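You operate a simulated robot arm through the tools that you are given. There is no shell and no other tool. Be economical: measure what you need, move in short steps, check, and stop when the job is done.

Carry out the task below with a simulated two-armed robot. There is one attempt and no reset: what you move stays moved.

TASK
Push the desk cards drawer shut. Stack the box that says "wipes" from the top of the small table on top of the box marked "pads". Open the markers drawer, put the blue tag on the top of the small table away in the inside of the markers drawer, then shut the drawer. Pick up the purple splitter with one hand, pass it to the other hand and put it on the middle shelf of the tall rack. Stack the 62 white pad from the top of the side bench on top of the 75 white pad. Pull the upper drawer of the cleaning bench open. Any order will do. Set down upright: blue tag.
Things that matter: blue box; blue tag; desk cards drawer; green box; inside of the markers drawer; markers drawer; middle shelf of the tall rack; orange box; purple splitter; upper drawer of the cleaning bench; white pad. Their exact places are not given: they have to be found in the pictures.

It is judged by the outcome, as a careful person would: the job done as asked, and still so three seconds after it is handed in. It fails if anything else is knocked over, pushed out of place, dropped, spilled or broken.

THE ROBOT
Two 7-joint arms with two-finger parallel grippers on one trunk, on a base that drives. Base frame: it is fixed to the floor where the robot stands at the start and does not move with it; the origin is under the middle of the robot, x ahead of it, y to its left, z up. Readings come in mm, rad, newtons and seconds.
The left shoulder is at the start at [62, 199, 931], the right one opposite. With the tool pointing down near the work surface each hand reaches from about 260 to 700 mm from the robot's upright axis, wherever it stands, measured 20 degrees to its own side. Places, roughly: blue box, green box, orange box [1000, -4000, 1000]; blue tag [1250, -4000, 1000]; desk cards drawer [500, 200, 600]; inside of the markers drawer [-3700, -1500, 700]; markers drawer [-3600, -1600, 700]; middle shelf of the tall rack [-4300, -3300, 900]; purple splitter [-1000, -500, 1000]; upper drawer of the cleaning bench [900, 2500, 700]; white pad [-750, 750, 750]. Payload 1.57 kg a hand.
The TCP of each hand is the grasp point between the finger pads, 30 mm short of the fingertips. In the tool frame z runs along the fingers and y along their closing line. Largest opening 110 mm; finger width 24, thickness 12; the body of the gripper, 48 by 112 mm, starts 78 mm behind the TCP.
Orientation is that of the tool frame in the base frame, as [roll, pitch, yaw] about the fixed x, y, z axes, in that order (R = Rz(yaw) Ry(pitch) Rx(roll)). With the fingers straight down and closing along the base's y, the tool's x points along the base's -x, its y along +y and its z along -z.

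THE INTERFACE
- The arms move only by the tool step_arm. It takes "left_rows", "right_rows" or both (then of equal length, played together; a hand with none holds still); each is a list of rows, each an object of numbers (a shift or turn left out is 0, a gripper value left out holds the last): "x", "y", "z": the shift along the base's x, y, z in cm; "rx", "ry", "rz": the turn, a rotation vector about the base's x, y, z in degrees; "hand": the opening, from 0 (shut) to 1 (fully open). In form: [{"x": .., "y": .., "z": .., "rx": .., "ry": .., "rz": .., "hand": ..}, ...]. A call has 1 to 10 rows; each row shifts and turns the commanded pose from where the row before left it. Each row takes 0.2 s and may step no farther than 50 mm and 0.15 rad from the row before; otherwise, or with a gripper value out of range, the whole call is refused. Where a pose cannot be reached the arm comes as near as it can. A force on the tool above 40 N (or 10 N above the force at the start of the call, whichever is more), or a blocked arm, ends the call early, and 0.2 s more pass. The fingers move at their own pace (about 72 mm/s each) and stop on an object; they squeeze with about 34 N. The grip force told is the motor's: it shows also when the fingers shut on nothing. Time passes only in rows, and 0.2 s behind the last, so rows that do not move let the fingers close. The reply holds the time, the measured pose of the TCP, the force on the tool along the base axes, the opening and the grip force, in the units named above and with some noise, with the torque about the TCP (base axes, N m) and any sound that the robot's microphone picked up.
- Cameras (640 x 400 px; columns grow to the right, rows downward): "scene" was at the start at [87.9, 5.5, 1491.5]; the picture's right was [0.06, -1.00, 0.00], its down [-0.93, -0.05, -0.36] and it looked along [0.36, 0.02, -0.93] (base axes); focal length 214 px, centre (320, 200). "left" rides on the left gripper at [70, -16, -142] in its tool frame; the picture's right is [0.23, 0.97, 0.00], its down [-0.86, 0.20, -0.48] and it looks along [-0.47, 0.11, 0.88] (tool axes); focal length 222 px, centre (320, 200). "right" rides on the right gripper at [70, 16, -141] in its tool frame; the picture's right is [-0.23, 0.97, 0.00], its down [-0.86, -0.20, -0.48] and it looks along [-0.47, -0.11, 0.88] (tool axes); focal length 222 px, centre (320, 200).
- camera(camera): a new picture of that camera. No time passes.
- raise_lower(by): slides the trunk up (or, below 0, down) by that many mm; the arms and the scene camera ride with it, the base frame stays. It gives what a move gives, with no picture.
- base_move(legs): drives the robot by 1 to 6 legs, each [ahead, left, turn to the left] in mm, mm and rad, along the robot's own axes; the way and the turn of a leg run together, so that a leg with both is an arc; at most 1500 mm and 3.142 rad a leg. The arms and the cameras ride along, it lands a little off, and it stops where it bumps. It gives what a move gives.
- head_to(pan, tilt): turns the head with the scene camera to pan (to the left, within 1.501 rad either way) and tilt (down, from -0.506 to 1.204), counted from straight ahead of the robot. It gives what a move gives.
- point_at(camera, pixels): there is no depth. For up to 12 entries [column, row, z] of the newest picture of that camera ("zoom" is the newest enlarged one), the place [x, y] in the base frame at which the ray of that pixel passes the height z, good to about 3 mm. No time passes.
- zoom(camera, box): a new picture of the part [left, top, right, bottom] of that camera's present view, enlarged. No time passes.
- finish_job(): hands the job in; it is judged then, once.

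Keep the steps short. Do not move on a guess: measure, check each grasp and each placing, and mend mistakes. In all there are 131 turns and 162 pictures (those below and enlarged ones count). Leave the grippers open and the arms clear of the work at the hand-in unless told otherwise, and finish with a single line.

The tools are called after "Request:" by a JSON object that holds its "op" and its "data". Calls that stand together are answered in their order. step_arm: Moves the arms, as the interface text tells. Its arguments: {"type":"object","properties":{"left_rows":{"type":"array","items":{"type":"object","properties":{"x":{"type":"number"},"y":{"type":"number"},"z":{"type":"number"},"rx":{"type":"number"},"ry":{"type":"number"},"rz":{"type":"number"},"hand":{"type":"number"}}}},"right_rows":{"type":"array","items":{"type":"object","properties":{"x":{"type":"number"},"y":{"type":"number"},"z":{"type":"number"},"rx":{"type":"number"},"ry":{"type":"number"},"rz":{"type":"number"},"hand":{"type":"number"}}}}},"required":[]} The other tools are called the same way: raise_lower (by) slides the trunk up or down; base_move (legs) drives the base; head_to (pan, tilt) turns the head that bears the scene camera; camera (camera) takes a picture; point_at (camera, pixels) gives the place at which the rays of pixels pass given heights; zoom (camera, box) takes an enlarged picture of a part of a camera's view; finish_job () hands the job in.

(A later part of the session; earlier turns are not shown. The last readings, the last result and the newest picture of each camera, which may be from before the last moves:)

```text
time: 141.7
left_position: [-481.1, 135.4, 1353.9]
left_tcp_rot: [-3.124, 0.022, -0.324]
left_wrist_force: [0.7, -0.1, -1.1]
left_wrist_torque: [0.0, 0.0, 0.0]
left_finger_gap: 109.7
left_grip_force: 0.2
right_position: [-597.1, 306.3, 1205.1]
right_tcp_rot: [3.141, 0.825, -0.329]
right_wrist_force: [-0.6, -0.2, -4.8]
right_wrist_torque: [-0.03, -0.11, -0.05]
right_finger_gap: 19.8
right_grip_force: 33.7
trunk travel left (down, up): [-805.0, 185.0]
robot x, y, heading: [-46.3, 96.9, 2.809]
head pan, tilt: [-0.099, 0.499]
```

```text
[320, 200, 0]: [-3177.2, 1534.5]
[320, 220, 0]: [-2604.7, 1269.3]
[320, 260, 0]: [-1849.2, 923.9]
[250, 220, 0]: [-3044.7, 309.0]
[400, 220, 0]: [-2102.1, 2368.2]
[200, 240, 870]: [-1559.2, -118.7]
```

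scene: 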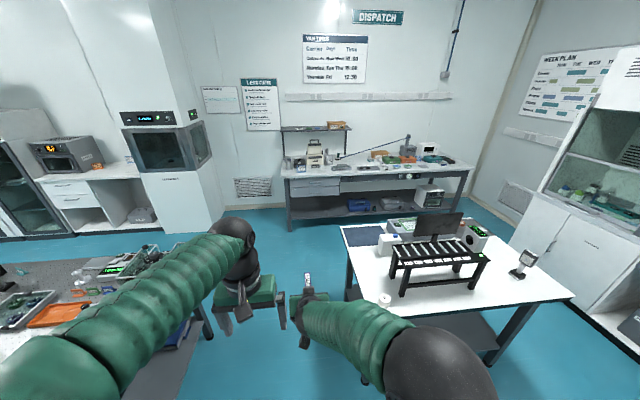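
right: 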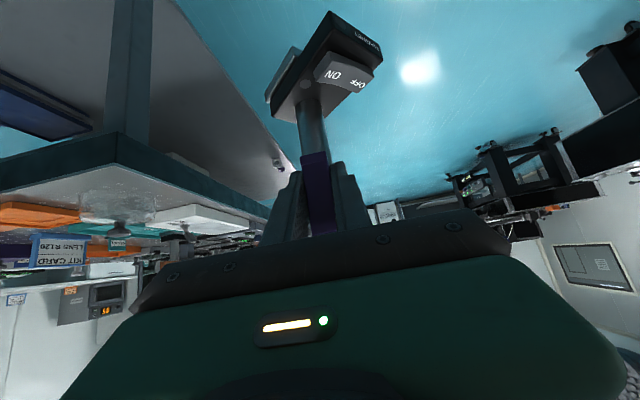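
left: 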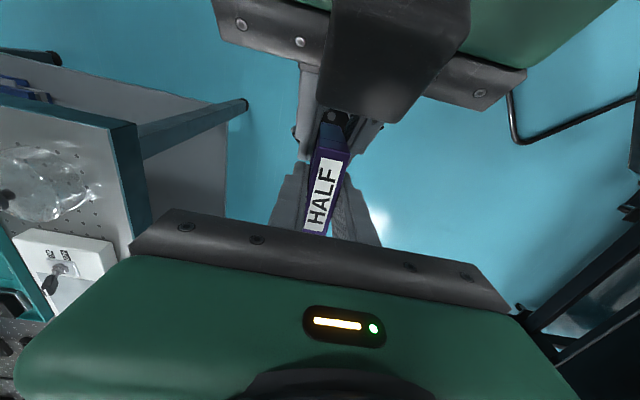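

The corridor is clear. I'll drive forward past the optical bench, turn left and advance along the aisle beside the cabinets.

Request:
{"op": "base_move", "data": {"legs": [[1400, 80, 0], [480, 0, 0], [0, 0, 1.571], [1300, 0, 0]]}}

Request:
{"op": "head_to", "data": {"pan": -0.5, "tilt": 0.45}}

Request:
{"op": "camera", "data": {"camera": "scene"}}

```text
time: 161.1
left_position: [-2286.4, -1054.7, 1355.2]
left_tcp_rot: [-3.126, 0.024, 1.283]
left_wrist_force: [0.1, -0.4, 0.7]
left_wrist_torque: [0.01, -0.02, 0.05]
left_finger_gap: 110.1
left_grip_force: 0.1
right_position: [-2453.7, -1178.0, 1204.4]
right_tcp_rot: [-3.141, 0.826, 1.279]
right_wrist_force: [-0.5, 0.4, -4.9]
right_wrist_torque: [0.12, 0.02, 0.02]
right_finger_gap: 19.8
right_grip_force: 33.1
trunk travel left (down, up): [-805.0, 185.0]
robot x, y, heading: [-2262.5, -614.6, -1.862]
head pan, tilt: [-0.099, 0.499]
```

```text
time: 162.0
left_position: [-2286.1, -1054.4, 1355.0]
left_tcp_rot: [-3.126, 0.024, 1.282]
left_wrist_force: [0.7, -0.4, -0.1]
left_wrist_torque: [-0.02, -0.02, 0.01]
left_finger_gap: 110.3
left_grip_force: 0.1
right_position: [-2452.1, -1178.0, 1205.9]
right_tcp_rot: [3.14, 0.827, 1.279]
right_wrist_force: [-0.2, -0.5, -5.6]
right_wrist_torque: [0.09, -0.02, -0.02]
right_finger_gap: 19.6
right_grip_force: 33.4
trunk travel left (down, up): [-805.0, 185.0]
robot x, y, heading: [-2261.7, -615.7, -1.868]
head pan, tilt: [-0.499, 0.45]
```

```text
67 pictures are left
```

scene: 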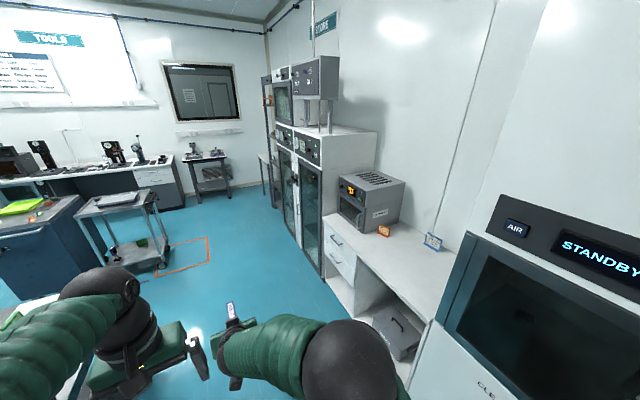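

The aisle ahead is clear and the tall rack is beyond the glass cabinets on the right. I'll drive on.

Request:
{"op": "base_move", "data": {"legs": [[1450, 0, -0.025], [750, 0, 0]]}}

Request:
{"op": "head_to", "data": {"pan": -0.7, "tilt": 0.35}}

Request:
{"op": "camera", "data": {"camera": "scene"}}

```text
time: 172.9
left_position: [-2949.2, -3163.2, 1355.5]
left_tcp_rot: [-3.125, 0.026, 1.268]
left_wrist_force: [-0.6, 0.1, 0.0]
left_wrist_torque: [0.02, -0.01, 0.01]
left_finger_gap: 110.0
left_grip_force: 0.0
right_position: [-3117.6, -3281.7, 1206.4]
right_tcp_rot: [3.141, 0.827, 1.265]
right_wrist_force: [0.6, 0.5, -5.8]
right_wrist_torque: [0.12, -0.02, 0.01]
right_finger_gap: 19.9
right_grip_force: 33.6
trunk travel left (down, up): [-805.0, 185.0]
robot x, y, heading: [-2915.9, -2728.0, -1.883]
head pan, tilt: [-0.499, 0.45]
```

```text
time: 173.6
left_position: [-2951.5, -3161.8, 1355.1]
left_tcp_rot: [-3.127, 0.026, 1.266]
left_wrist_force: [-0.2, 0.0, -0.7]
left_wrist_torque: [0.0, 0.02, -0.03]
left_finger_gap: 110.1
left_grip_force: 0.0
right_position: [-3117.6, -3282.5, 1207.2]
right_tcp_rot: [3.139, 0.826, 1.265]
right_wrist_force: [-0.2, 0.2, -4.7]
right_wrist_torque: [0.12, -0.06, -0.01]
right_finger_gap: 19.7
right_grip_force: 33.4
trunk travel left (down, up): [-805.0, 185.0]
robot x, y, heading: [-2921.0, -2727.7, -1.882]
head pan, tilt: [-0.7, 0.351]
```

```text
66 pictures are left
```

scene: 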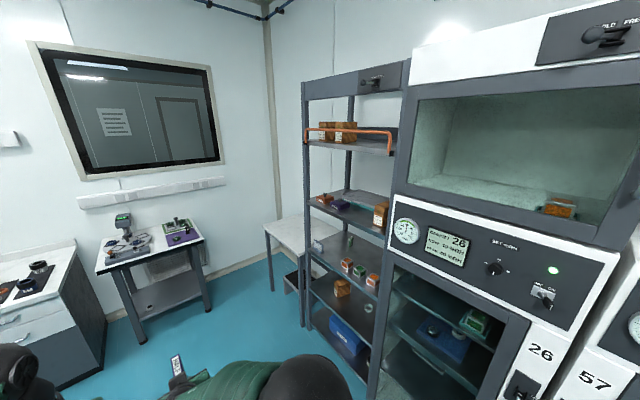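

The rack is on the right with several shelves. I'll measure its floor legs and zoom.

Request:
{"op": "point_at", "data": {"camera": "scene", "pixels": [[308, 328, 0], [372, 396, 0], [305, 195, 900], [388, 240, 900], [305, 255, 600], [272, 235, 700]]}}

Request:
{"op": "zoom", "data": {"camera": "scene", "box": [260, 50, 420, 380]}}

```text
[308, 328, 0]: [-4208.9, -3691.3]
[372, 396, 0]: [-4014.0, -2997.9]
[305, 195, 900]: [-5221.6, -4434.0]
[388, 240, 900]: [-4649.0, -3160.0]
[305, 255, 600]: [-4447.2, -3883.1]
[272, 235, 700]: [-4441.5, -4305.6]
```

```text
1.21 times, centred on (340, 215) of scene
```

zoom: 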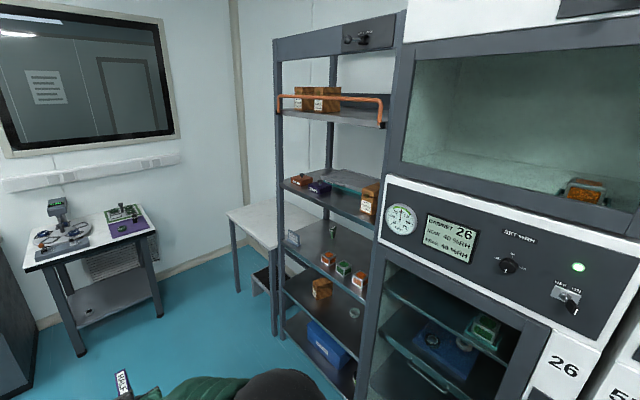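

Middle is the third of five shelves, z≈870. Before driving, I'll check the small table ahead-left.

Request:
{"op": "point_at", "data": {"camera": "scene", "pixels": [[141, 342, 0], [210, 310, 0], [106, 315, 0], [272, 290, 0], [100, 272, 800]]}}

```text
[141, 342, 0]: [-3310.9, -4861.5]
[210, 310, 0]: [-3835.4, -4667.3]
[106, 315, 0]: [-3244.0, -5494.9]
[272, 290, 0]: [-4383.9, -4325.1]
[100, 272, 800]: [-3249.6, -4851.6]
```

All clear. I'll drive forward, turn right to face the rack, lower the trunk to work height and look.

Request:
{"op": "base_move", "data": {"legs": [[950, 0, 0], [0, 0, -1.58]]}}

Request:
{"op": "raise_lower", "data": {"by": -180}}

Request:
{"op": "head_to", "data": {"pan": 0, "tilt": 0.6}}

Request:
{"op": "camera", "data": {"camera": "scene"}}

Request:
{"op": "zoom", "data": {"camera": "scene", "box": [200, 60, 440, 280]}}

```text
time: 182.5
left_position: [-3648.1, -3597.7, 1355.2]
left_tcp_rot: [-3.126, 0.026, -0.338]
left_wrist_force: [0.0, 0.0, -0.3]
left_wrist_torque: [0.0, 0.02, -0.03]
left_finger_gap: 110.2
left_grip_force: 0.0
right_position: [-3762.0, -3425.0, 1206.8]
right_tcp_rot: [3.141, 0.826, -0.341]
right_wrist_force: [-0.1, -0.1, -5.1]
right_wrist_torque: [-0.03, -0.1, -0.01]
right_finger_gap: 19.4
right_grip_force: 33.6
trunk travel left (down, up): [-805.0, 185.0]
robot x, y, heading: [-3212.7, -3639.2, 2.8]
head pan, tilt: [-0.7, 0.351]
```

```text
time: 184.5
left_position: [-3645.1, -3598.7, 1175.5]
left_tcp_rot: [-3.125, 0.028, -0.338]
left_wrist_force: [0.2, -0.1, 0.3]
left_wrist_torque: [0.0, 0.0, 0.0]
left_finger_gap: 110.0
left_grip_force: 0.0
right_position: [-3760.7, -3426.0, 1027.1]
right_tcp_rot: [3.139, 0.828, -0.339]
right_wrist_force: [-0.5, 0.0, -4.4]
right_wrist_torque: [-0.04, -0.1, -0.02]
right_finger_gap: 19.8
right_grip_force: 33.9
trunk travel left (down, up): [-625.0, 365.0]
robot x, y, heading: [-3211.2, -3639.9, 2.798]
head pan, tilt: [-0.7, 0.351]
```

```text
time: 185.6
left_position: [-3644.8, -3597.5, 1176.9]
left_tcp_rot: [-3.126, 0.026, -0.337]
left_wrist_force: [0.1, 0.7, 0.1]
left_wrist_torque: [-0.02, 0.0, 0.01]
left_finger_gap: 109.9
left_grip_force: 0.1
right_position: [-3760.9, -3425.8, 1027.6]
right_tcp_rot: [3.14, 0.828, -0.339]
right_wrist_force: [0.8, 0.2, -4.0]
right_wrist_torque: [-0.03, -0.14, 0.03]
right_finger_gap: 19.9
right_grip_force: 33.2
trunk travel left (down, up): [-625.0, 365.0]
robot x, y, heading: [-3210.9, -3643.2, 2.799]
head pan, tilt: [0.0, 0.6]
```

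```text
64 pictures are left
```

scene: 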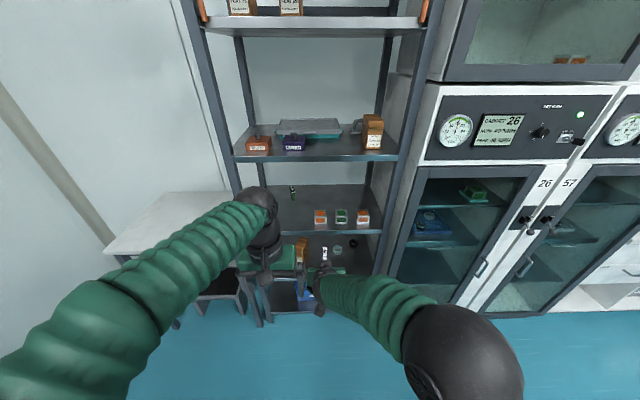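

```text
1.82 times, centred on (320, 170) of scene
```

zoom: 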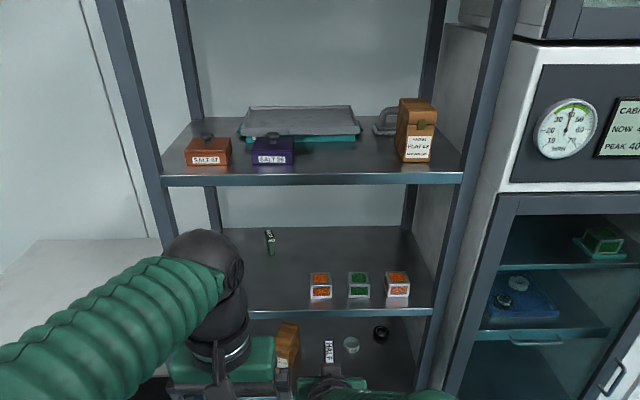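

Shelf C is visible, with boxes at its right. I'll move the left hand out of the view and measure the shelf.

Request:
{"op": "step_arm", "data": {"left_rows": [{"x": -0.4, "y": -4.6}, {"x": -0.4, "y": -4.6}, {"x": 1, "y": -4.6}, {"x": 2, "y": -4.3}]}}

Request:
{"op": "head_to", "data": {"pan": 0, "tilt": 0.7}}

Request:
{"op": "camera", "data": {"camera": "scene"}}

Request:
{"op": "point_at", "data": {"camera": "scene", "pixels": [[320, 212, 850], [320, 212, 900], [320, 212, 950], [320, 165, 870], [320, 165, 900], [260, 200, 870], [380, 200, 870], [320, 200, 870]]}}

Request:
{"op": "camera", "data": {"camera": "right"}}

```text
time: 186.6
left_position: [-3623.6, -3782.5, 1176.3]
left_tcp_rot: [-3.124, 0.029, -0.336]
left_wrist_force: [0.8, -0.3, 0.6]
left_wrist_torque: [0.0, -0.01, 0.02]
left_finger_gap: 109.6
left_grip_force: 0.1
right_position: [-3758.8, -3428.2, 1028.0]
right_tcp_rot: [3.142, 0.83, -0.338]
right_wrist_force: [0.2, -0.5, -5.0]
right_wrist_torque: [-0.06, -0.12, 0.03]
right_finger_gap: 19.9
right_grip_force: 33.9
trunk travel left (down, up): [-625.0, 365.0]
robot x, y, heading: [-3213.4, -3641.9, 2.798]
head pan, tilt: [0.0, 0.6]
```

```text
time: 187.2
left_position: [-3625.9, -3780.6, 1176.3]
left_tcp_rot: [-3.125, 0.026, -0.336]
left_wrist_force: [-0.6, -0.5, -0.5]
left_wrist_torque: [0.0, -0.02, -0.01]
left_finger_gap: 109.9
left_grip_force: 0.1
right_position: [-3760.2, -3427.3, 1028.1]
right_tcp_rot: [-3.141, 0.827, -0.338]
right_wrist_force: [0.0, 0.1, -5.5]
right_wrist_torque: [-0.01, -0.16, -0.01]
right_finger_gap: 19.8
right_grip_force: 33.5
trunk travel left (down, up): [-625.0, 365.0]
robot x, y, heading: [-3211.2, -3639.1, 2.795]
head pan, tilt: [0.0, 0.7]
```

```text
62 pictures are left
```

scene: 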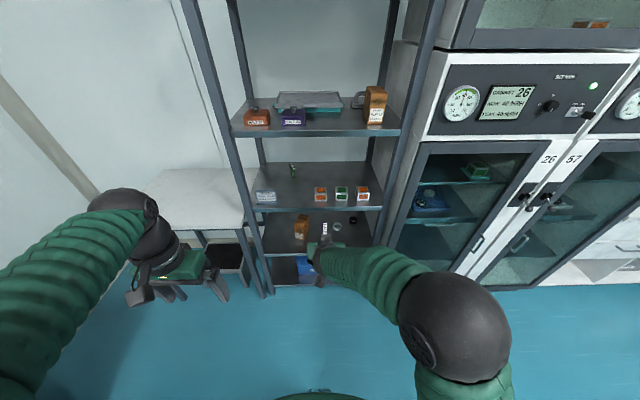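

```text
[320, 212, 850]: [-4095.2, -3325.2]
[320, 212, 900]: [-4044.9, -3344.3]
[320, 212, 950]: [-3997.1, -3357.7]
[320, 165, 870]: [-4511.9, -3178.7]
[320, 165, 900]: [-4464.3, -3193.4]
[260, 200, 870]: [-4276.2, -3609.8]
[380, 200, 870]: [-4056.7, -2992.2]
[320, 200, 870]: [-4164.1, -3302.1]
```

```text
61 pictures are left
```

right: 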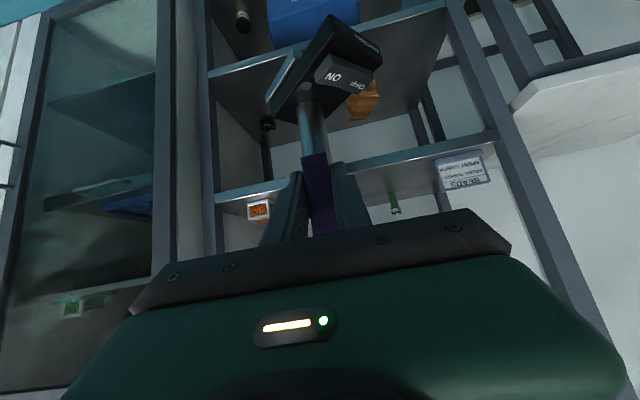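

I'll triangulate the shelf height using the labelled box and the front edge from both cameras.

Request:
{"op": "point_at", "data": {"camera": "right", "pixels": [[463, 172, 850], [463, 172, 900], [463, 172, 950], [494, 140, 850], [494, 140, 900], [394, 205, 900], [260, 212, 900]]}}

Request:
{"op": "zoom", "data": {"camera": "scene", "box": [235, 145, 395, 245]}}

Request:
{"op": "point_at", "data": {"camera": "scene", "pixels": [[265, 197, 850], [265, 197, 900], [265, 197, 950], [252, 212, 850], [252, 212, 900], [292, 174, 900], [312, 200, 870], [320, 201, 870]]}}

```text
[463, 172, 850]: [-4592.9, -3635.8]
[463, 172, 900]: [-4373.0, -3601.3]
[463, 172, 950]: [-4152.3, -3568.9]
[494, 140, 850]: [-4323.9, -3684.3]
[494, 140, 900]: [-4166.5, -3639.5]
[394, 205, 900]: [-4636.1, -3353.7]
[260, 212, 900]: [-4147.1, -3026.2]
```

```text
4.00 times, centred on (315, 195) of scene
```

zoom: 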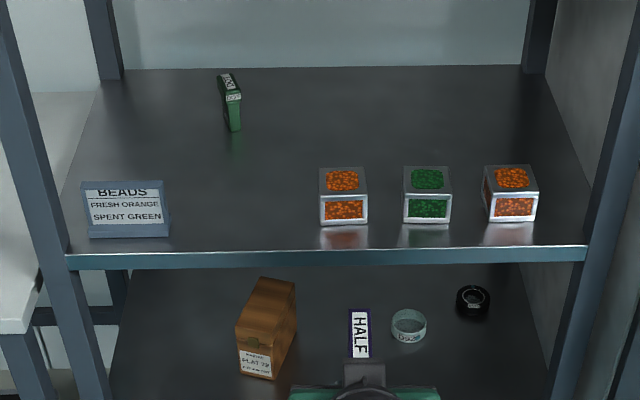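

```text
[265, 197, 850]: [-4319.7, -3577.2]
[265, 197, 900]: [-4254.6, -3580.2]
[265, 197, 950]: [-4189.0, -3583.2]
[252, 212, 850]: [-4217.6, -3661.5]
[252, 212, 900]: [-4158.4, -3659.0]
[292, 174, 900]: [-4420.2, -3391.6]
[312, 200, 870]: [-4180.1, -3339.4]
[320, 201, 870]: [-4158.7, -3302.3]
```

The shelf is at z≈900, with free space between the BEADS sign and the boxes. I'll locate the target point there.

Request:
{"op": "point_at", "data": {"camera": "scene", "pixels": [[278, 205, 900], [315, 201, 900], [297, 195, 900], [297, 190, 900], [297, 208, 900], [381, 207.5, 900], [292, 178, 900], [297, 163, 900]]}}

Request:
{"op": "zoom", "data": {"camera": "right", "box": [220, 0, 420, 250]}}

```text
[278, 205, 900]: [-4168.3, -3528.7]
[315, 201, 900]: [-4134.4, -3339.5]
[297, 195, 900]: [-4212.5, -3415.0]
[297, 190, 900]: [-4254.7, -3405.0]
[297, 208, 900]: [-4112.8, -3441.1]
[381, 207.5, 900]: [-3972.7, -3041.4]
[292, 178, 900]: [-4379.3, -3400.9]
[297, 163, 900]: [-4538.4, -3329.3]
```

```text
1.60 times, centred on (320, 125) of right
```

zoom: 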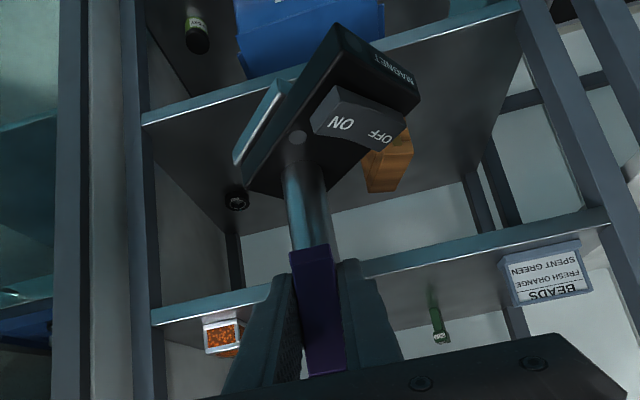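

Target post position is P≈(-4203,-3408), 115 mm inside the edge. I'll raise a little, tuck the left hand back, shift left and drive in most of the way.

Request:
{"op": "raise_lower", "data": {"by": 30}}

Request:
{"op": "step_arm", "data": {"left_rows": [{"x": 4, "y": -1.4}, {"x": 4, "y": -1.4}, {"x": 3, "y": -1}]}}

Request:
{"op": "base_move", "data": {"legs": [[0, 133, 0], [280, 0, 0]]}}

Request:
{"op": "camera", "data": {"camera": "right"}}

Request:
{"op": "camera", "data": {"camera": "scene"}}

```text
time: 188.0
left_position: [-3626.7, -3780.1, 1206.2]
left_tcp_rot: [-3.125, 0.027, -0.336]
left_wrist_force: [0.6, 0.0, -0.3]
left_wrist_torque: [-0.02, 0.02, 0.03]
left_finger_gap: 110.2
left_grip_force: 0.1
right_position: [-3760.6, -3426.5, 1057.5]
right_tcp_rot: [3.141, 0.828, -0.341]
right_wrist_force: [0.7, 0.6, -4.7]
right_wrist_torque: [-0.03, -0.14, -0.04]
right_finger_gap: 20.1
right_grip_force: 33.9
trunk travel left (down, up): [-655.0, 335.0]
robot x, y, heading: [-3209.1, -3639.0, 2.799]
head pan, tilt: [0.0, 0.7]
```

```text
time: 188.8
left_position: [-3596.5, -3790.3, 1204.6]
left_tcp_rot: [-3.128, 0.025, -0.336]
left_wrist_force: [0.8, 0.1, 0.4]
left_wrist_torque: [-0.01, -0.02, 0.0]
left_finger_gap: 110.2
left_grip_force: 0.0
left hand out of reach, approached as far as the arm can: row 1, 2, 3
right_position: [-3762.5, -3426.7, 1057.9]
right_tcp_rot: [-3.141, 0.828, -0.339]
right_wrist_force: [0.6, 0.0, -5.6]
right_wrist_torque: [-0.01, -0.1, 0.03]
right_finger_gap: 19.8
right_grip_force: 33.9
trunk travel left (down, up): [-655.0, 335.0]
robot x, y, heading: [-3213.5, -3639.5, 2.8]
head pan, tilt: [0.0, 0.7]
```

```text
time: 191.7
left_position: [-3900.8, -3808.1, 1208.8]
left_tcp_rot: [-3.137, 0.028, -0.332]
left_wrist_force: [0.8, 0.1, 0.5]
left_wrist_torque: [-0.02, 0.01, 0.0]
left_finger_gap: 110.1
left_grip_force: 0.0
right_position: [-4069.9, -3446.4, 1057.8]
right_tcp_rot: [3.127, 0.83, -0.346]
right_wrist_force: [0.7, 0.3, -5.7]
right_wrist_torque: [-0.02, -0.12, 0.03]
right_finger_gap: 19.7
right_grip_force: 33.3
trunk travel left (down, up): [-655.0, 335.0]
robot x, y, heading: [-3523.6, -3666.3, 2.807]
head pan, tilt: [0.0, 0.7]
```

```text
58 pictures are left
```

right: 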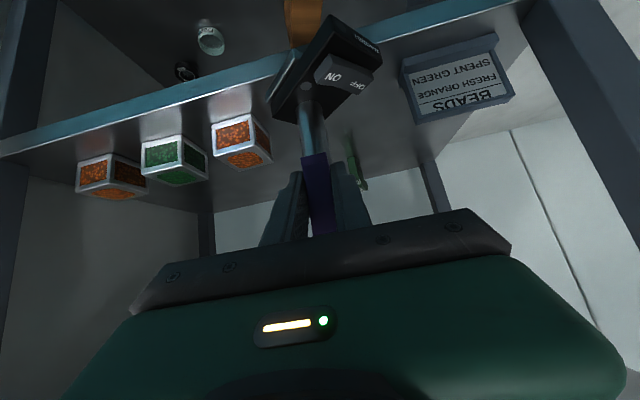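

```text
57 pictures are left
```

scene: 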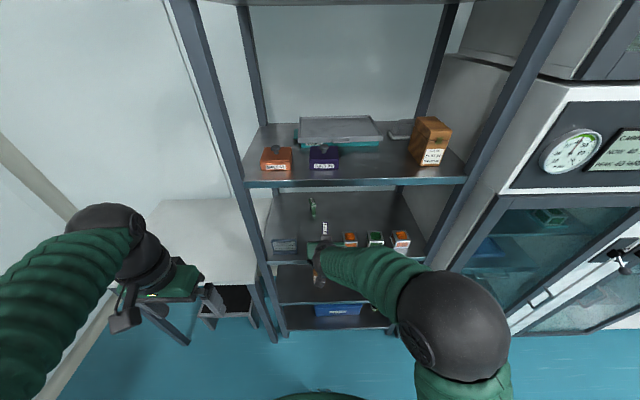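

It lines up between the sign and the boxes. I'll drive in the remaining 105 mm.

Request:
{"op": "base_move", "data": {"legs": [[105, 5, 0]]}}

Request:
{"op": "camera", "data": {"camera": "right"}}

Request:
{"op": "zoom", "data": {"camera": "scene", "box": [240, 170, 440, 300]}}

```text
time: 192.8
left_position: [-4006.9, -3792.1, 1205.6]
left_tcp_rot: [-3.122, 0.03, -0.332]
left_wrist_force: [-0.4, -0.2, -0.4]
left_wrist_torque: [0.04, 0.03, -0.02]
left_finger_gap: 110.1
left_grip_force: 0.2
right_position: [-4174.0, -3428.4, 1057.6]
right_tcp_rot: [-3.139, 0.828, -0.334]
right_wrist_force: [-0.5, -0.6, -5.0]
right_wrist_torque: [0.03, -0.12, -0.05]
right_finger_gap: 19.7
right_grip_force: 33.5
trunk travel left (down, up): [-655.0, 335.0]
robot x, y, heading: [-3626.6, -3639.4, 2.804]
head pan, tilt: [0.0, 0.7]
```

```text
56 pictures are left
```

right: 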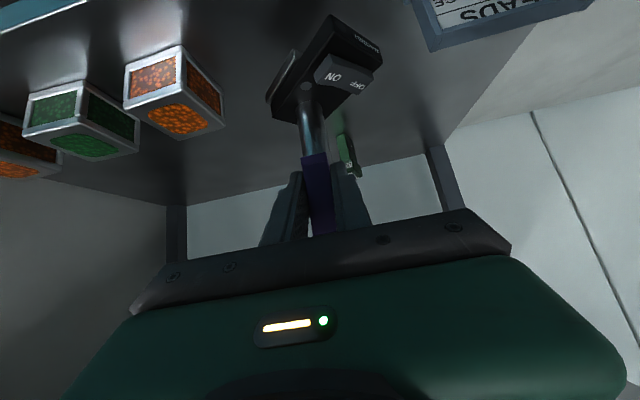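

```text
3.08 times, centred on (340, 235) of scene
```

zoom: 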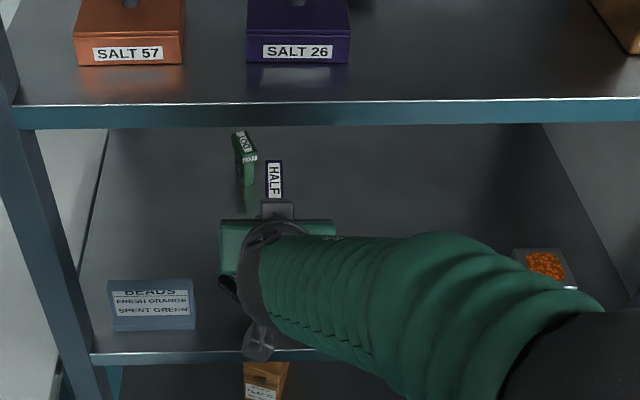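

Clear on all sides. I'll lower with the arm, first 35 mm and then in small steps until contact.

Request:
{"op": "step_arm", "data": {"right_rows": [{"z": -1.5}, {"z": -1.5}, {"z": -0.5}, {"z": -0.4}, {"z": -0.4}, {}]}}

Request:
{"op": "camera", "data": {"camera": "right"}}

```text
time: 194.2
left_position: [-4006.7, -3789.0, 1205.5]
left_tcp_rot: [-3.123, 0.029, -0.333]
left_wrist_force: [0.4, -0.5, -0.1]
left_wrist_torque: [-0.02, 0.0, -0.03]
left_finger_gap: 110.2
left_grip_force: 0.0
right_position: [-4173.6, -3424.9, 1015.8]
right_tcp_rot: [-3.141, 0.834, -0.338]
right_wrist_force: [-5.8, 2.3, 25.6]
right_wrist_torque: [0.13, 0.31, 0.0]
right_finger_gap: 19.3
right_grip_force: 33.4
trunk travel left (down, up): [-655.0, 335.0]
robot x, y, heading: [-3627.0, -3635.4, 2.803]
head pan, tilt: [0.0, 0.7]
```

```text
54 pictures are left
```

right: 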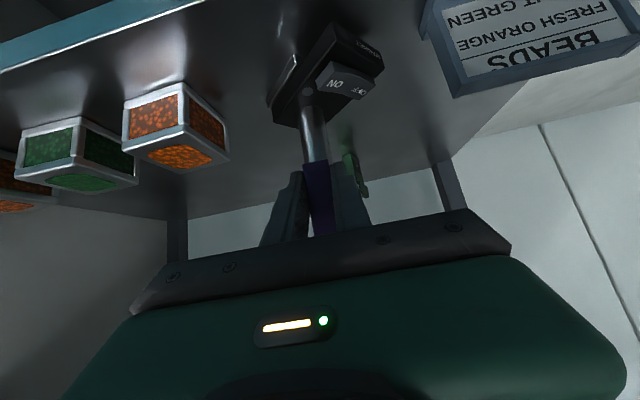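

Contact. I'll ease off 2 mm, open gently and back out along the tool axis.

Request:
{"op": "step_arm", "data": {"right_rows": [{"z": 0.2}, {"hand": 0.25}, {"hand": 0.5}, {}, {"x": 1.4, "y": -0.5, "z": 1.3}, {"x": 1.4, "y": -0.5, "z": 1.3}, {"x": 2, "y": -0.7, "z": 1.3}, {"x": 2, "y": -0.7, "z": 1.3}, {}]}}

Request:
{"op": "camera", "data": {"camera": "right"}}

```text
time: 196.2
left_position: [-4008.3, -3788.4, 1205.7]
left_tcp_rot: [-3.126, 0.027, -0.334]
left_wrist_force: [-1.2, 0.1, -0.5]
left_wrist_torque: [0.0, -0.02, -0.02]
left_finger_gap: 110.1
left_grip_force: 0.0
right_position: [-4104.5, -3449.7, 1066.5]
right_tcp_rot: [3.14, 0.826, -0.338]
right_wrist_force: [-0.5, 0.2, -0.3]
right_wrist_torque: [0.03, 0.01, 0.01]
right_finger_gap: 55.1
right_grip_force: 0.1
trunk travel left (down, up): [-655.0, 335.0]
robot x, y, heading: [-3626.8, -3638.3, 2.81]
head pan, tilt: [0.0, 0.7]
```

```text
53 pictures are left
```

right: 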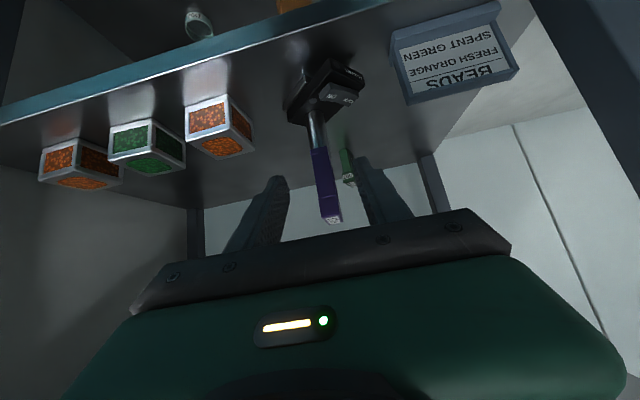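

The splitter stands upright on the middle shelf. I'll back out, straighten the right hand, and strafe along the aisle to the markers cabinet.

Request:
{"op": "base_move", "data": {"legs": [[-350, 0, 0]]}}

Request:
{"op": "step_arm", "data": {"right_rows": [{"rx": -2.6, "ry": -7.7, "z": 1}, {"rx": -2.6, "ry": -7.7, "z": 1}, {"rx": -2.6, "ry": -7.7, "z": 1}, {"rx": -2.6, "ry": -7.7, "z": 1}, {"rx": -2.6, "ry": -7.7, "z": 1}, {"rx": -2.4, "ry": -7.0}, {"hand": 1}]}}

Request:
{"op": "camera", "data": {"camera": "scene"}}

Request:
{"op": "base_move", "data": {"legs": [[0, -1000, 0.02], [0, -1000, 0]]}}

Request:
{"op": "head_to", "data": {"pan": 0, "tilt": 0.75}}

Request:
{"op": "camera", "data": {"camera": "scene"}}

```text
time: 198.5
left_position: [-3671.1, -3907.0, 1204.0]
left_tcp_rot: [-3.126, 0.027, -0.329]
left_wrist_force: [0.6, -0.4, 0.1]
left_wrist_torque: [-0.01, 0.01, -0.02]
left_finger_gap: 109.4
left_grip_force: 0.1
right_position: [-3767.8, -3570.9, 1066.2]
right_tcp_rot: [3.139, 0.825, -0.336]
right_wrist_force: [-0.3, -0.2, 0.6]
right_wrist_torque: [0.0, -0.02, -0.02]
right_finger_gap: 54.9
right_grip_force: 0.0
trunk travel left (down, up): [-655.0, 335.0]
robot x, y, heading: [-3287.3, -3756.9, 2.812]
head pan, tilt: [0.0, 0.7]
```

```text
time: 200.1
left_position: [-3668.6, -3908.4, 1206.3]
left_tcp_rot: [-3.125, 0.028, -0.331]
left_wrist_force: [0.2, 0.6, 0.2]
left_wrist_torque: [-0.02, 0.0, -0.02]
left_finger_gap: 110.1
left_grip_force: 0.1
right_position: [-3766.0, -3571.5, 1117.4]
right_tcp_rot: [-3.138, -0.01, -0.331]
right_wrist_force: [-0.2, -0.1, 0.0]
right_wrist_torque: [0.02, 0.02, -0.01]
right_finger_gap: 109.2
right_grip_force: 0.4
trunk travel left (down, up): [-655.0, 335.0]
robot x, y, heading: [-3279.6, -3751.9, 2.811]
head pan, tilt: [0.0, 0.7]
```

```text
52 pictures are left
```

scene: 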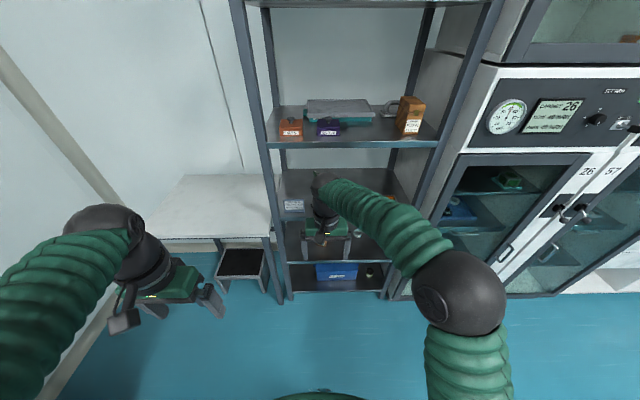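

```text
time: 210.1
left_position: [-3041.9, -2009.7, 1203.9]
left_tcp_rot: [-3.123, 0.027, -0.33]
left_wrist_force: [-0.7, -0.6, 0.0]
left_wrist_torque: [0.03, 0.01, 0.02]
left_finger_gap: 110.1
left_grip_force: 0.1
right_position: [-3139.7, -1671.5, 1117.0]
right_tcp_rot: [-3.135, -0.011, -0.331]
right_wrist_force: [0.2, -0.6, -0.4]
right_wrist_torque: [0.03, 0.0, -0.01]
right_finger_gap: 110.1
right_grip_force: 0.0
trunk travel left (down, up): [-655.0, 335.0]
robot x, y, heading: [-2660.0, -1855.2, 2.81]
head pan, tilt: [0.0, 0.7]
```

```text
time: 210.8
left_position: [-3039.7, -2006.8, 1206.0]
left_tcp_rot: [-3.126, 0.028, -0.332]
left_wrist_force: [-0.3, -0.3, -0.7]
left_wrist_torque: [-0.03, 0.0, 0.03]
left_finger_gap: 110.5
left_grip_force: 0.0
right_position: [-3137.8, -1670.6, 1118.4]
right_tcp_rot: [-3.138, -0.012, -0.331]
right_wrist_force: [-0.1, 0.5, -0.4]
right_wrist_torque: [0.01, -0.03, 0.05]
right_finger_gap: 110.1
right_grip_force: 0.1
trunk travel left (down, up): [-655.0, 335.0]
robot x, y, heading: [-2662.3, -1854.4, 2.803]
head pan, tilt: [0.0, 0.75]
```

```text
51 pictures are left
```

scene: 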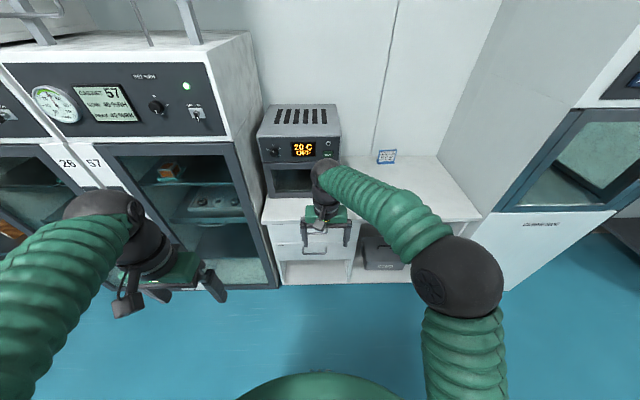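

The cabinet with two drawers is at about (310,240), behind my right hand. I'll shift the hand aside and zoom.

Request:
{"op": "step_arm", "data": {"right_rows": [{"x": 1.5, "y": 4.5}, {"x": 1.5, "y": 4.5}, {"x": 1.5, "y": 4.5}, {"x": 1.5, "y": 4.5}]}}

Request:
{"op": "zoom", "data": {"camera": "scene", "box": [240, 180, 400, 290]}}

Request:
{"op": "camera", "data": {"camera": "right"}}

Request:
{"op": "camera", "data": {"camera": "left"}}

```text
time: 211.8
left_position: [-3040.3, -2005.3, 1206.3]
left_tcp_rot: [-3.126, 0.028, -0.33]
left_wrist_force: [-0.3, -0.4, 0.3]
left_wrist_torque: [-0.03, 0.05, 0.0]
left_finger_gap: 109.9
left_grip_force: 0.1
right_position: [-3078.3, -1487.3, 1116.0]
right_tcp_rot: [-3.138, -0.011, -0.329]
right_wrist_force: [0.5, -0.4, -0.3]
right_wrist_torque: [-0.05, 0.04, 0.0]
right_finger_gap: 109.8
right_grip_force: 0.2
trunk travel left (down, up): [-655.0, 335.0]
robot x, y, heading: [-2658.6, -1852.0, 2.81]
head pan, tilt: [0.0, 0.75]
```

```text
3.64 times, centred on (320, 235) of scene
```

zoom: 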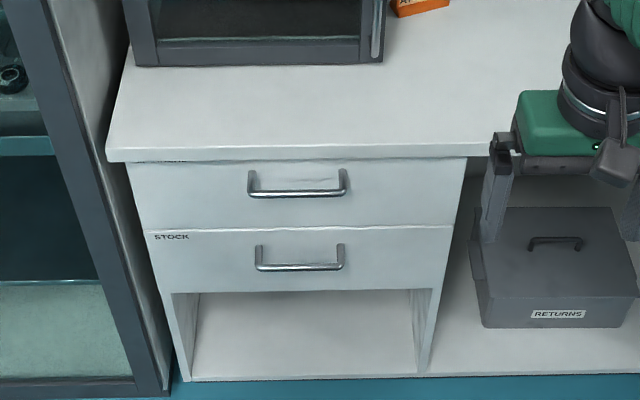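

```text
49 pictures are left
```

right: 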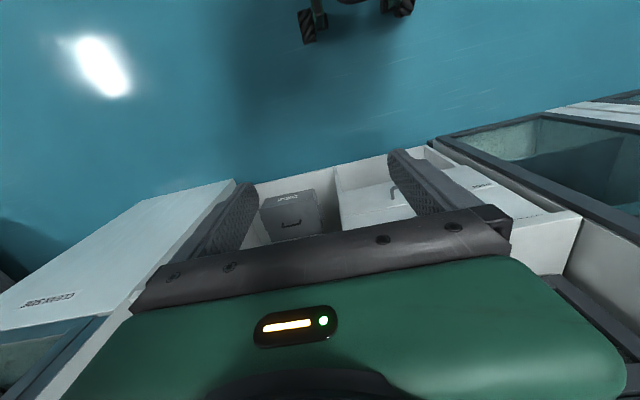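

```text
48 pictures are left
```

left: 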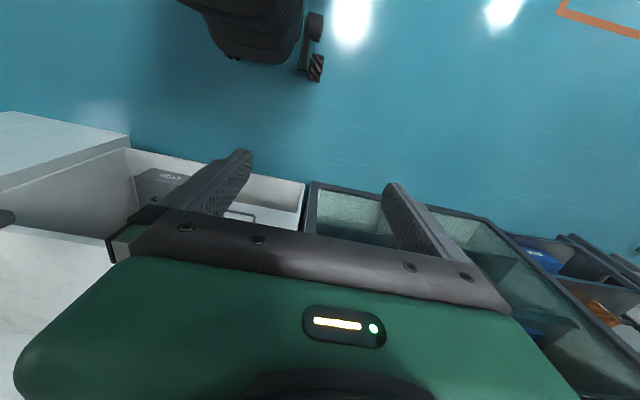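

The upper drawer (above STOCK) should be MARKERS; its handle is at about (314,232). I'll measure the handle and the front floor line.

Request:
{"op": "point_at", "data": {"camera": "zoom", "pixels": [[180, 381, 0], [430, 374, 0], [250, 193, 700], [346, 193, 700], [250, 193, 755], [346, 193, 755], [250, 193, 800], [346, 193, 800], [110, 162, 850], [468, 157, 850]]}}

Request:
{"op": "zoom", "data": {"camera": "right", "box": [330, 130, 530, 250]}}

Request:
{"op": "zoom", "data": {"camera": "scene", "box": [260, 210, 320, 250]}}

```text
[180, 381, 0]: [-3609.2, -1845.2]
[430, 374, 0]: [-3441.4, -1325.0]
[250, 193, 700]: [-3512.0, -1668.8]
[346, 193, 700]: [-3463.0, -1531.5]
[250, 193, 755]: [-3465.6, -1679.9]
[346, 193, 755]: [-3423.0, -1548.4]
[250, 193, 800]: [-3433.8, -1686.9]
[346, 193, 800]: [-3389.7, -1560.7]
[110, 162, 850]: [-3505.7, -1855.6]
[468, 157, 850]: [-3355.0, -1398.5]
```

```text
3.20 times, centred on (430, 190) of right
```

zoom: 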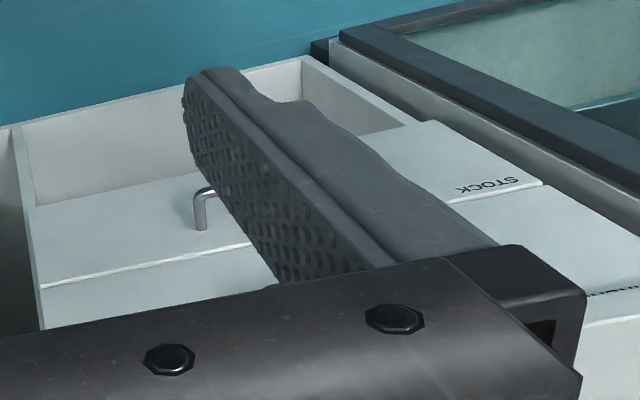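

```text
10.00 times, centred on (290, 230) of scene
```

zoom: 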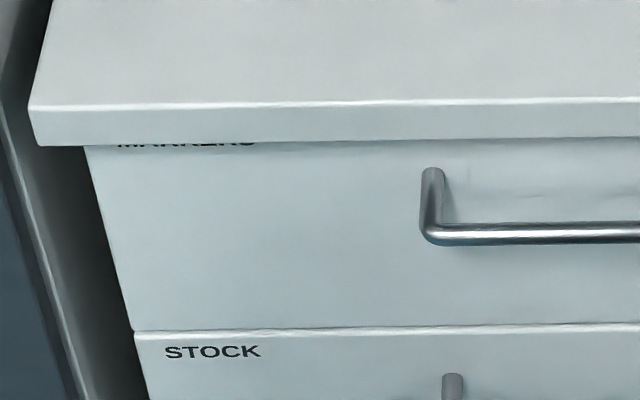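

The label reads MARKERS, and the geometry matches the other bench: handle centre ≈ (-3444,-1614,755). I'll position the base as before, lower the trunk, and rotate the right hand to the 45° handle pose.

Request:
{"op": "base_move", "data": {"legs": [[208, 160, 0.02]]}}

Request:
{"op": "raise_lower", "data": {"by": -130}}

Request:
{"op": "step_arm", "data": {"right_rows": [{"rx": -1.89, "ry": 3.7, "rz": -7.08, "hand": 0.35}, {"rx": -1.89, "ry": 3.7, "rz": -7.08}, {"rx": -1.89, "ry": 3.7, "rz": -7.08}, {"rx": -1.89, "ry": 3.7, "rz": -7.08}, {"rx": -1.89, "ry": 3.7, "rz": -7.08}, {"rx": -1.89, "ry": 3.7, "rz": -7.08}, {"rx": -1.89, "ry": 3.7, "rz": -7.08}, {"rx": -1.89, "ry": 3.7, "rz": -7.08}, {"rx": -1.89, "ry": 3.7, "rz": -7.08}, {"rx": -1.89, "ry": 3.7, "rz": -7.08}]}}

Request:
{"op": "step_arm", "data": {"right_rows": [{"rx": -1.89, "ry": 3.7, "rz": -7.08}, {"rx": -1.89, "ry": 3.7, "rz": -7.08}, {}]}}

Request:
{"op": "camera", "data": {"camera": "right"}}

Request:
{"op": "zoom", "data": {"camera": "scene", "box": [240, 140, 480, 300]}}

```text
time: 213.7
left_position: [-3286.0, -2087.8, 1208.0]
left_tcp_rot: [-3.129, 0.03, -0.312]
left_wrist_force: [0.8, -0.1, 0.2]
left_wrist_torque: [-0.03, 0.0, -0.03]
left_finger_gap: 110.2
left_grip_force: 0.1
right_position: [-3333.2, -1571.8, 1114.8]
right_tcp_rot: [3.14, -0.01, -0.312]
right_wrist_force: [-0.4, 0.1, -0.1]
right_wrist_torque: [-0.01, 0.01, 0.01]
right_finger_gap: 110.0
right_grip_force: 0.1
trunk travel left (down, up): [-655.0, 335.0]
robot x, y, heading: [-2916.3, -1934.3, 2.825]
head pan, tilt: [0.0, 0.75]
```

```text
time: 215.2
left_position: [-3288.4, -2092.6, 1076.3]
left_tcp_rot: [-3.126, 0.03, -0.311]
left_wrist_force: [0.0, 1.3, 0.0]
left_wrist_torque: [-0.04, -0.01, 0.02]
left_finger_gap: 110.2
left_grip_force: 0.1
right_position: [-3334.8, -1577.8, 986.4]
right_tcp_rot: [-3.138, -0.008, -0.313]
right_wrist_force: [0.7, 0.1, 0.8]
right_wrist_torque: [-0.02, -0.01, 0.01]
right_finger_gap: 109.9
right_grip_force: 0.1
trunk travel left (down, up): [-525.0, 465.0]
robot x, y, heading: [-2910.5, -1931.6, 2.832]
head pan, tilt: [0.0, 0.75]
```

```text
time: 217.4
left_position: [-3288.7, -2094.6, 1076.1]
left_tcp_rot: [-3.126, 0.028, -0.309]
left_wrist_force: [1.2, 0.6, 0.0]
left_wrist_torque: [0.01, -0.01, 0.01]
left_finger_gap: 109.8
left_grip_force: 0.0
right_position: [-3337.5, -1578.4, 984.9]
right_tcp_rot: [2.475, 0.081, -1.63]
right_wrist_force: [-0.4, -0.2, 0.3]
right_wrist_torque: [-0.01, 0.01, -0.02]
right_finger_gap: 38.3
right_grip_force: 0.0
trunk travel left (down, up): [-525.0, 465.0]
robot x, y, heading: [-2912.6, -1930.6, 2.828]
head pan, tilt: [0.0, 0.75]
```

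```text
time: 218.2
left_position: [-3287.5, -2094.9, 1077.1]
left_tcp_rot: [-3.127, 0.027, -0.311]
left_wrist_force: [0.5, -0.2, 0.2]
left_wrist_torque: [-0.01, -0.01, 0.0]
left_finger_gap: 110.0
left_grip_force: 0.0
right_position: [-3336.7, -1577.9, 985.0]
right_tcp_rot: [2.359, -0.008, -1.882]
right_wrist_force: [-0.1, -0.2, 0.2]
right_wrist_torque: [-0.01, 0.02, 0.0]
right_finger_gap: 38.5
right_grip_force: 0.1
trunk travel left (down, up): [-525.0, 465.0]
robot x, y, heading: [-2911.3, -1937.1, 2.825]
head pan, tilt: [0.0, 0.75]
```

```text
45 pictures are left
```

right: 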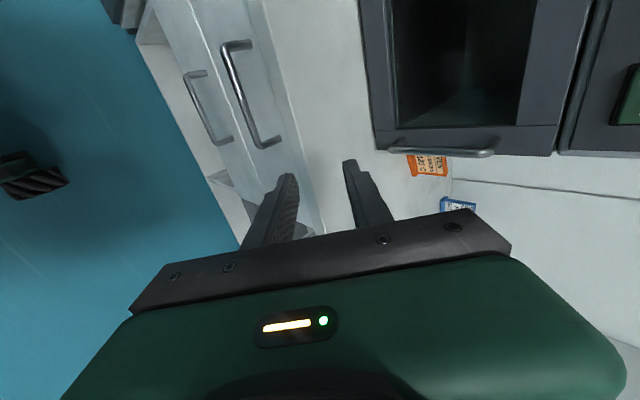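

```text
2.50 times, centred on (360, 220) of scene
```

zoom: 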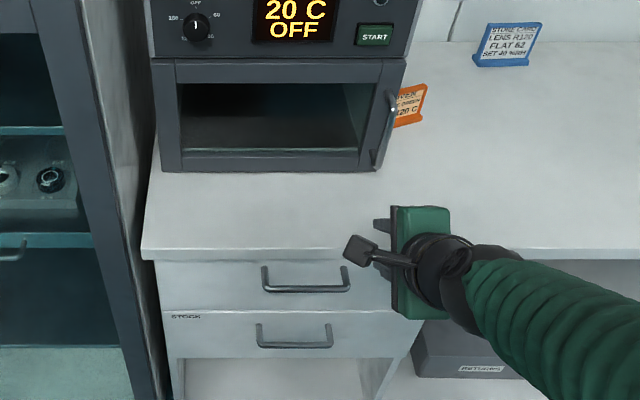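

Request:
{"op": "point_at", "data": {"camera": "right", "pixels": [[224, 50, 740], [224, 50, 755], [224, 50, 770], [259, 146, 740], [259, 146, 755], [259, 146, 770]]}}

Request:
{"op": "point_at", "data": {"camera": "zoom", "pixels": [[265, 290, 740], [265, 290, 755], [265, 290, 770], [348, 290, 740], [348, 290, 755], [348, 290, 770]]}}

```text
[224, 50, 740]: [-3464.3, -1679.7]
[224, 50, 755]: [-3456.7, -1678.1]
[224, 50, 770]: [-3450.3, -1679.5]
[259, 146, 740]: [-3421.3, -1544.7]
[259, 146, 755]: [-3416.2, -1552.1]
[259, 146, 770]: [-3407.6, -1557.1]
```

```text
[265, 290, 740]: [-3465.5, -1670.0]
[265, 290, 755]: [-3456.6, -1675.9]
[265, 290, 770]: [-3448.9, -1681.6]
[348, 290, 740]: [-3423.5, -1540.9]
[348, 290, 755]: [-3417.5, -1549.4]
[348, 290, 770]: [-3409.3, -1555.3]
```

The handle is confirmed at (-3436,-1614,757). I'll go to the stand-off, then in along the tool axis, and close.

Request:
{"op": "step_arm", "data": {"right_rows": [{"x": -1.1, "y": -1.3, "z": -4.3}, {"x": -1.1, "y": -1.3, "z": -4.3}, {"x": -1.1, "y": -1.3, "z": -4.3}, {"x": -1.2, "y": -1.4, "z": -4.2}, {"x": -1.1, "y": 0.35, "z": -1.15}, {"x": -1.1, "y": 0.35, "z": -1.15}, {}]}}

Request:
{"op": "camera", "data": {"camera": "right"}}

```text
time: 219.8
left_position: [-3287.8, -2094.5, 1075.9]
left_tcp_rot: [-3.126, 0.029, -0.311]
left_wrist_force: [0.1, -0.2, 0.0]
left_wrist_torque: [0.0, 0.03, 0.04]
left_finger_gap: 109.9
left_grip_force: 0.1
right_position: [-3403.2, -1624.5, 791.6]
right_tcp_rot: [2.36, -0.008, -1.879]
right_wrist_force: [0.4, 0.2, 0.1]
right_wrist_torque: [-0.02, 0.0, -0.01]
right_finger_gap: 38.4
right_grip_force: 0.1
trunk travel left (down, up): [-525.0, 465.0]
robot x, y, heading: [-2909.4, -1934.3, 2.826]
head pan, tilt: [0.0, 0.75]
```

```text
43 pictures are left
```

right: 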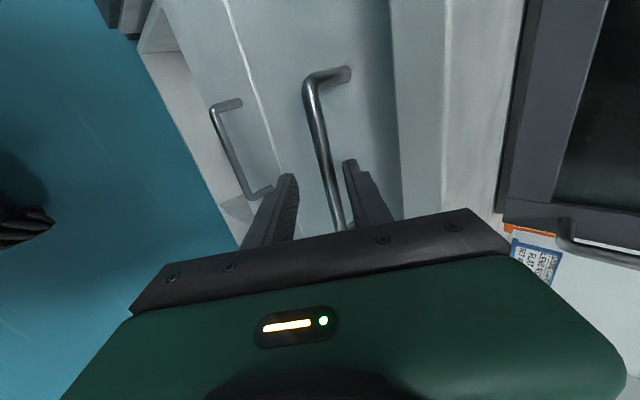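

The bar is between the fingers. I'll advance, close and pull back with the base.

Request:
{"op": "step_arm", "data": {"right_rows": [{"x": -1.15, "y": 0.37, "z": -1.2}, {"x": -1.15, "y": 0.37, "z": -1.2}, {"hand": 0}, {}, {}]}}

Request:
{"op": "base_move", "data": {"legs": [[-260, 0, 0]]}}

Request:
{"op": "camera", "data": {"camera": "scene"}}

```text
time: 220.4
left_position: [-3285.6, -2095.3, 1075.5]
left_tcp_rot: [-3.125, 0.03, -0.312]
left_wrist_force: [0.8, -0.4, -0.5]
left_wrist_torque: [0.0, 0.01, -0.04]
left_finger_gap: 109.7
left_grip_force: 0.1
right_position: [-3421.2, -1617.0, 774.9]
right_tcp_rot: [2.355, -0.005, -1.877]
right_wrist_force: [-0.2, 0.1, -0.7]
right_wrist_torque: [0.01, 0.02, 0.0]
right_finger_gap: 38.6
right_grip_force: 0.1
trunk travel left (down, up): [-525.0, 465.0]
robot x, y, heading: [-2911.1, -1933.2, 2.823]
head pan, tilt: [0.0, 0.75]
stopped in row 2 (right hand): the force on the tool passed its limit at 54 N (the readings are from after the stop); the commanded pose is now the measured one
```

```text
time: 222.3
left_position: [-3046.9, -2174.0, 1075.6]
left_tcp_rot: [-3.126, 0.028, -0.312]
left_wrist_force: [0.8, 0.2, 0.0]
left_wrist_torque: [0.02, 0.0, 0.01]
left_finger_gap: 110.2
left_grip_force: 0.2
right_position: [-3180.9, -1695.7, 773.8]
right_tcp_rot: [2.356, -0.006, -1.878]
right_wrist_force: [0.1, -0.5, 0.3]
right_wrist_torque: [0.0, -0.05, -0.01]
right_finger_gap: 38.6
right_grip_force: 0.0
trunk travel left (down, up): [-525.0, 465.0]
robot x, y, heading: [-2670.9, -2013.3, 2.826]
head pan, tilt: [0.0, 0.75]
```

```text
42 pictures are left
```

scene: 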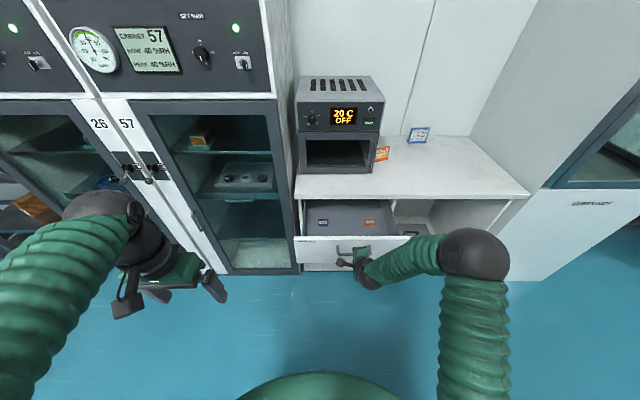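

The finger touched the drawer front, so the closing row never ran. The finger was hooked behind the bar, though, and the drawer has come open. I'll retreat the hand along its axis, straighten it, and zoom into the drawer.

Request:
{"op": "step_arm", "data": {"right_rows": [{"x": 1.5, "y": -0.5, "z": 1.6}, {"x": 1.5, "y": -0.5, "z": 1.6}, {"x": 2, "y": -0.6, "z": 2}, {"x": 2, "y": -0.6, "z": 3, "rx": 1.89, "ry": -3.7, "rz": 7.08}, {"z": 4, "rx": 1.89, "ry": -3.7, "rz": 7.08}, {"z": 4, "rx": 1.89, "ry": -3.7, "rz": 7.08}, {"z": 4, "rx": 1.89, "ry": -3.7, "rz": 7.08}, {"z": 4, "rx": 1.89, "ry": -3.7, "rz": 7.08}, {"z": 4, "rx": 1.89, "ry": -3.7, "rz": 7.08}, {"z": 2, "rx": 1.89, "ry": -3.7, "rz": 7.08}]}}

Request:
{"op": "step_arm", "data": {"right_rows": [{"rx": 1.89, "ry": -3.7, "rz": 7.08, "hand": 1}, {"rx": 1.89, "ry": -3.7, "rz": 7.08}, {"rx": 1.89, "ry": -3.7, "rz": 7.08}, {"rx": 1.89, "ry": -3.7, "rz": 7.08}, {"rx": 1.89, "ry": -3.7, "rz": 7.08}]}}

Request:
{"op": "zoom", "data": {"camera": "scene", "box": [280, 180, 440, 290]}}

Request:
{"op": "point_at", "data": {"camera": "zoom", "pixels": [[50, 205, 820], [50, 205, 780], [320, 190, 780], [150, 130, 660], [300, 130, 660], [200, 150, 660]]}}

```text
time: 224.5
left_position: [-3047.0, -2172.3, 1076.4]
left_tcp_rot: [-3.125, 0.027, -0.313]
left_wrist_force: [-0.3, -0.3, -0.6]
left_wrist_torque: [0.0, -0.03, 0.0]
left_finger_gap: 110.0
left_grip_force: 0.0
right_position: [-3111.1, -1717.5, 1079.0]
right_tcp_rot: [2.824, 0.15, -0.959]
right_wrist_force: [-0.1, 0.3, -0.5]
right_wrist_torque: [0.01, 0.01, 0.01]
right_finger_gap: 38.4
right_grip_force: 0.0
trunk travel left (down, up): [-525.0, 465.0]
robot x, y, heading: [-2670.4, -2009.0, 2.824]
head pan, tilt: [0.0, 0.75]
```

```text
time: 225.7
left_position: [-3045.9, -2174.1, 1076.0]
left_tcp_rot: [-3.126, 0.03, -0.312]
left_wrist_force: [-0.2, -0.2, -0.5]
left_wrist_torque: [0.0, 0.02, -0.02]
left_finger_gap: 110.0
left_grip_force: 0.1
right_position: [-3111.4, -1719.3, 1077.8]
right_tcp_rot: [3.141, -0.011, -0.311]
right_wrist_force: [0.0, 0.1, -0.5]
right_wrist_torque: [0.01, 0.02, 0.0]
right_finger_gap: 110.1
right_grip_force: 0.0
trunk travel left (down, up): [-525.0, 465.0]
robot x, y, heading: [-2673.2, -2014.6, 2.821]
head pan, tilt: [0.0, 0.75]
```

```text
3.64 times, centred on (360, 235) of scene
```

zoom: 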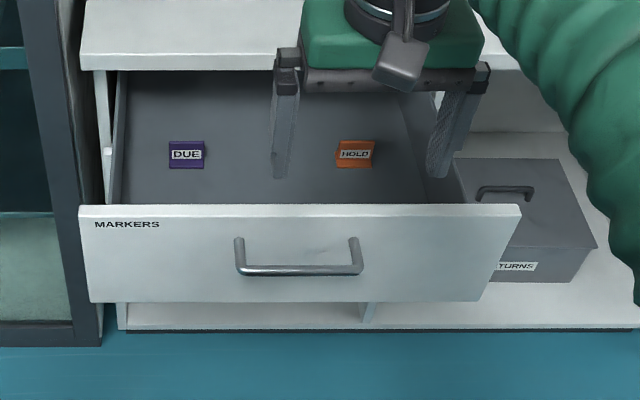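

```text
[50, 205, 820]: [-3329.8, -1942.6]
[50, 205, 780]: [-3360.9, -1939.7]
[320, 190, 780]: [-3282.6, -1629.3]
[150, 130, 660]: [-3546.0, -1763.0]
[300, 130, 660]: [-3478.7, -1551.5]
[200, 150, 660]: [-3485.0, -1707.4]
```

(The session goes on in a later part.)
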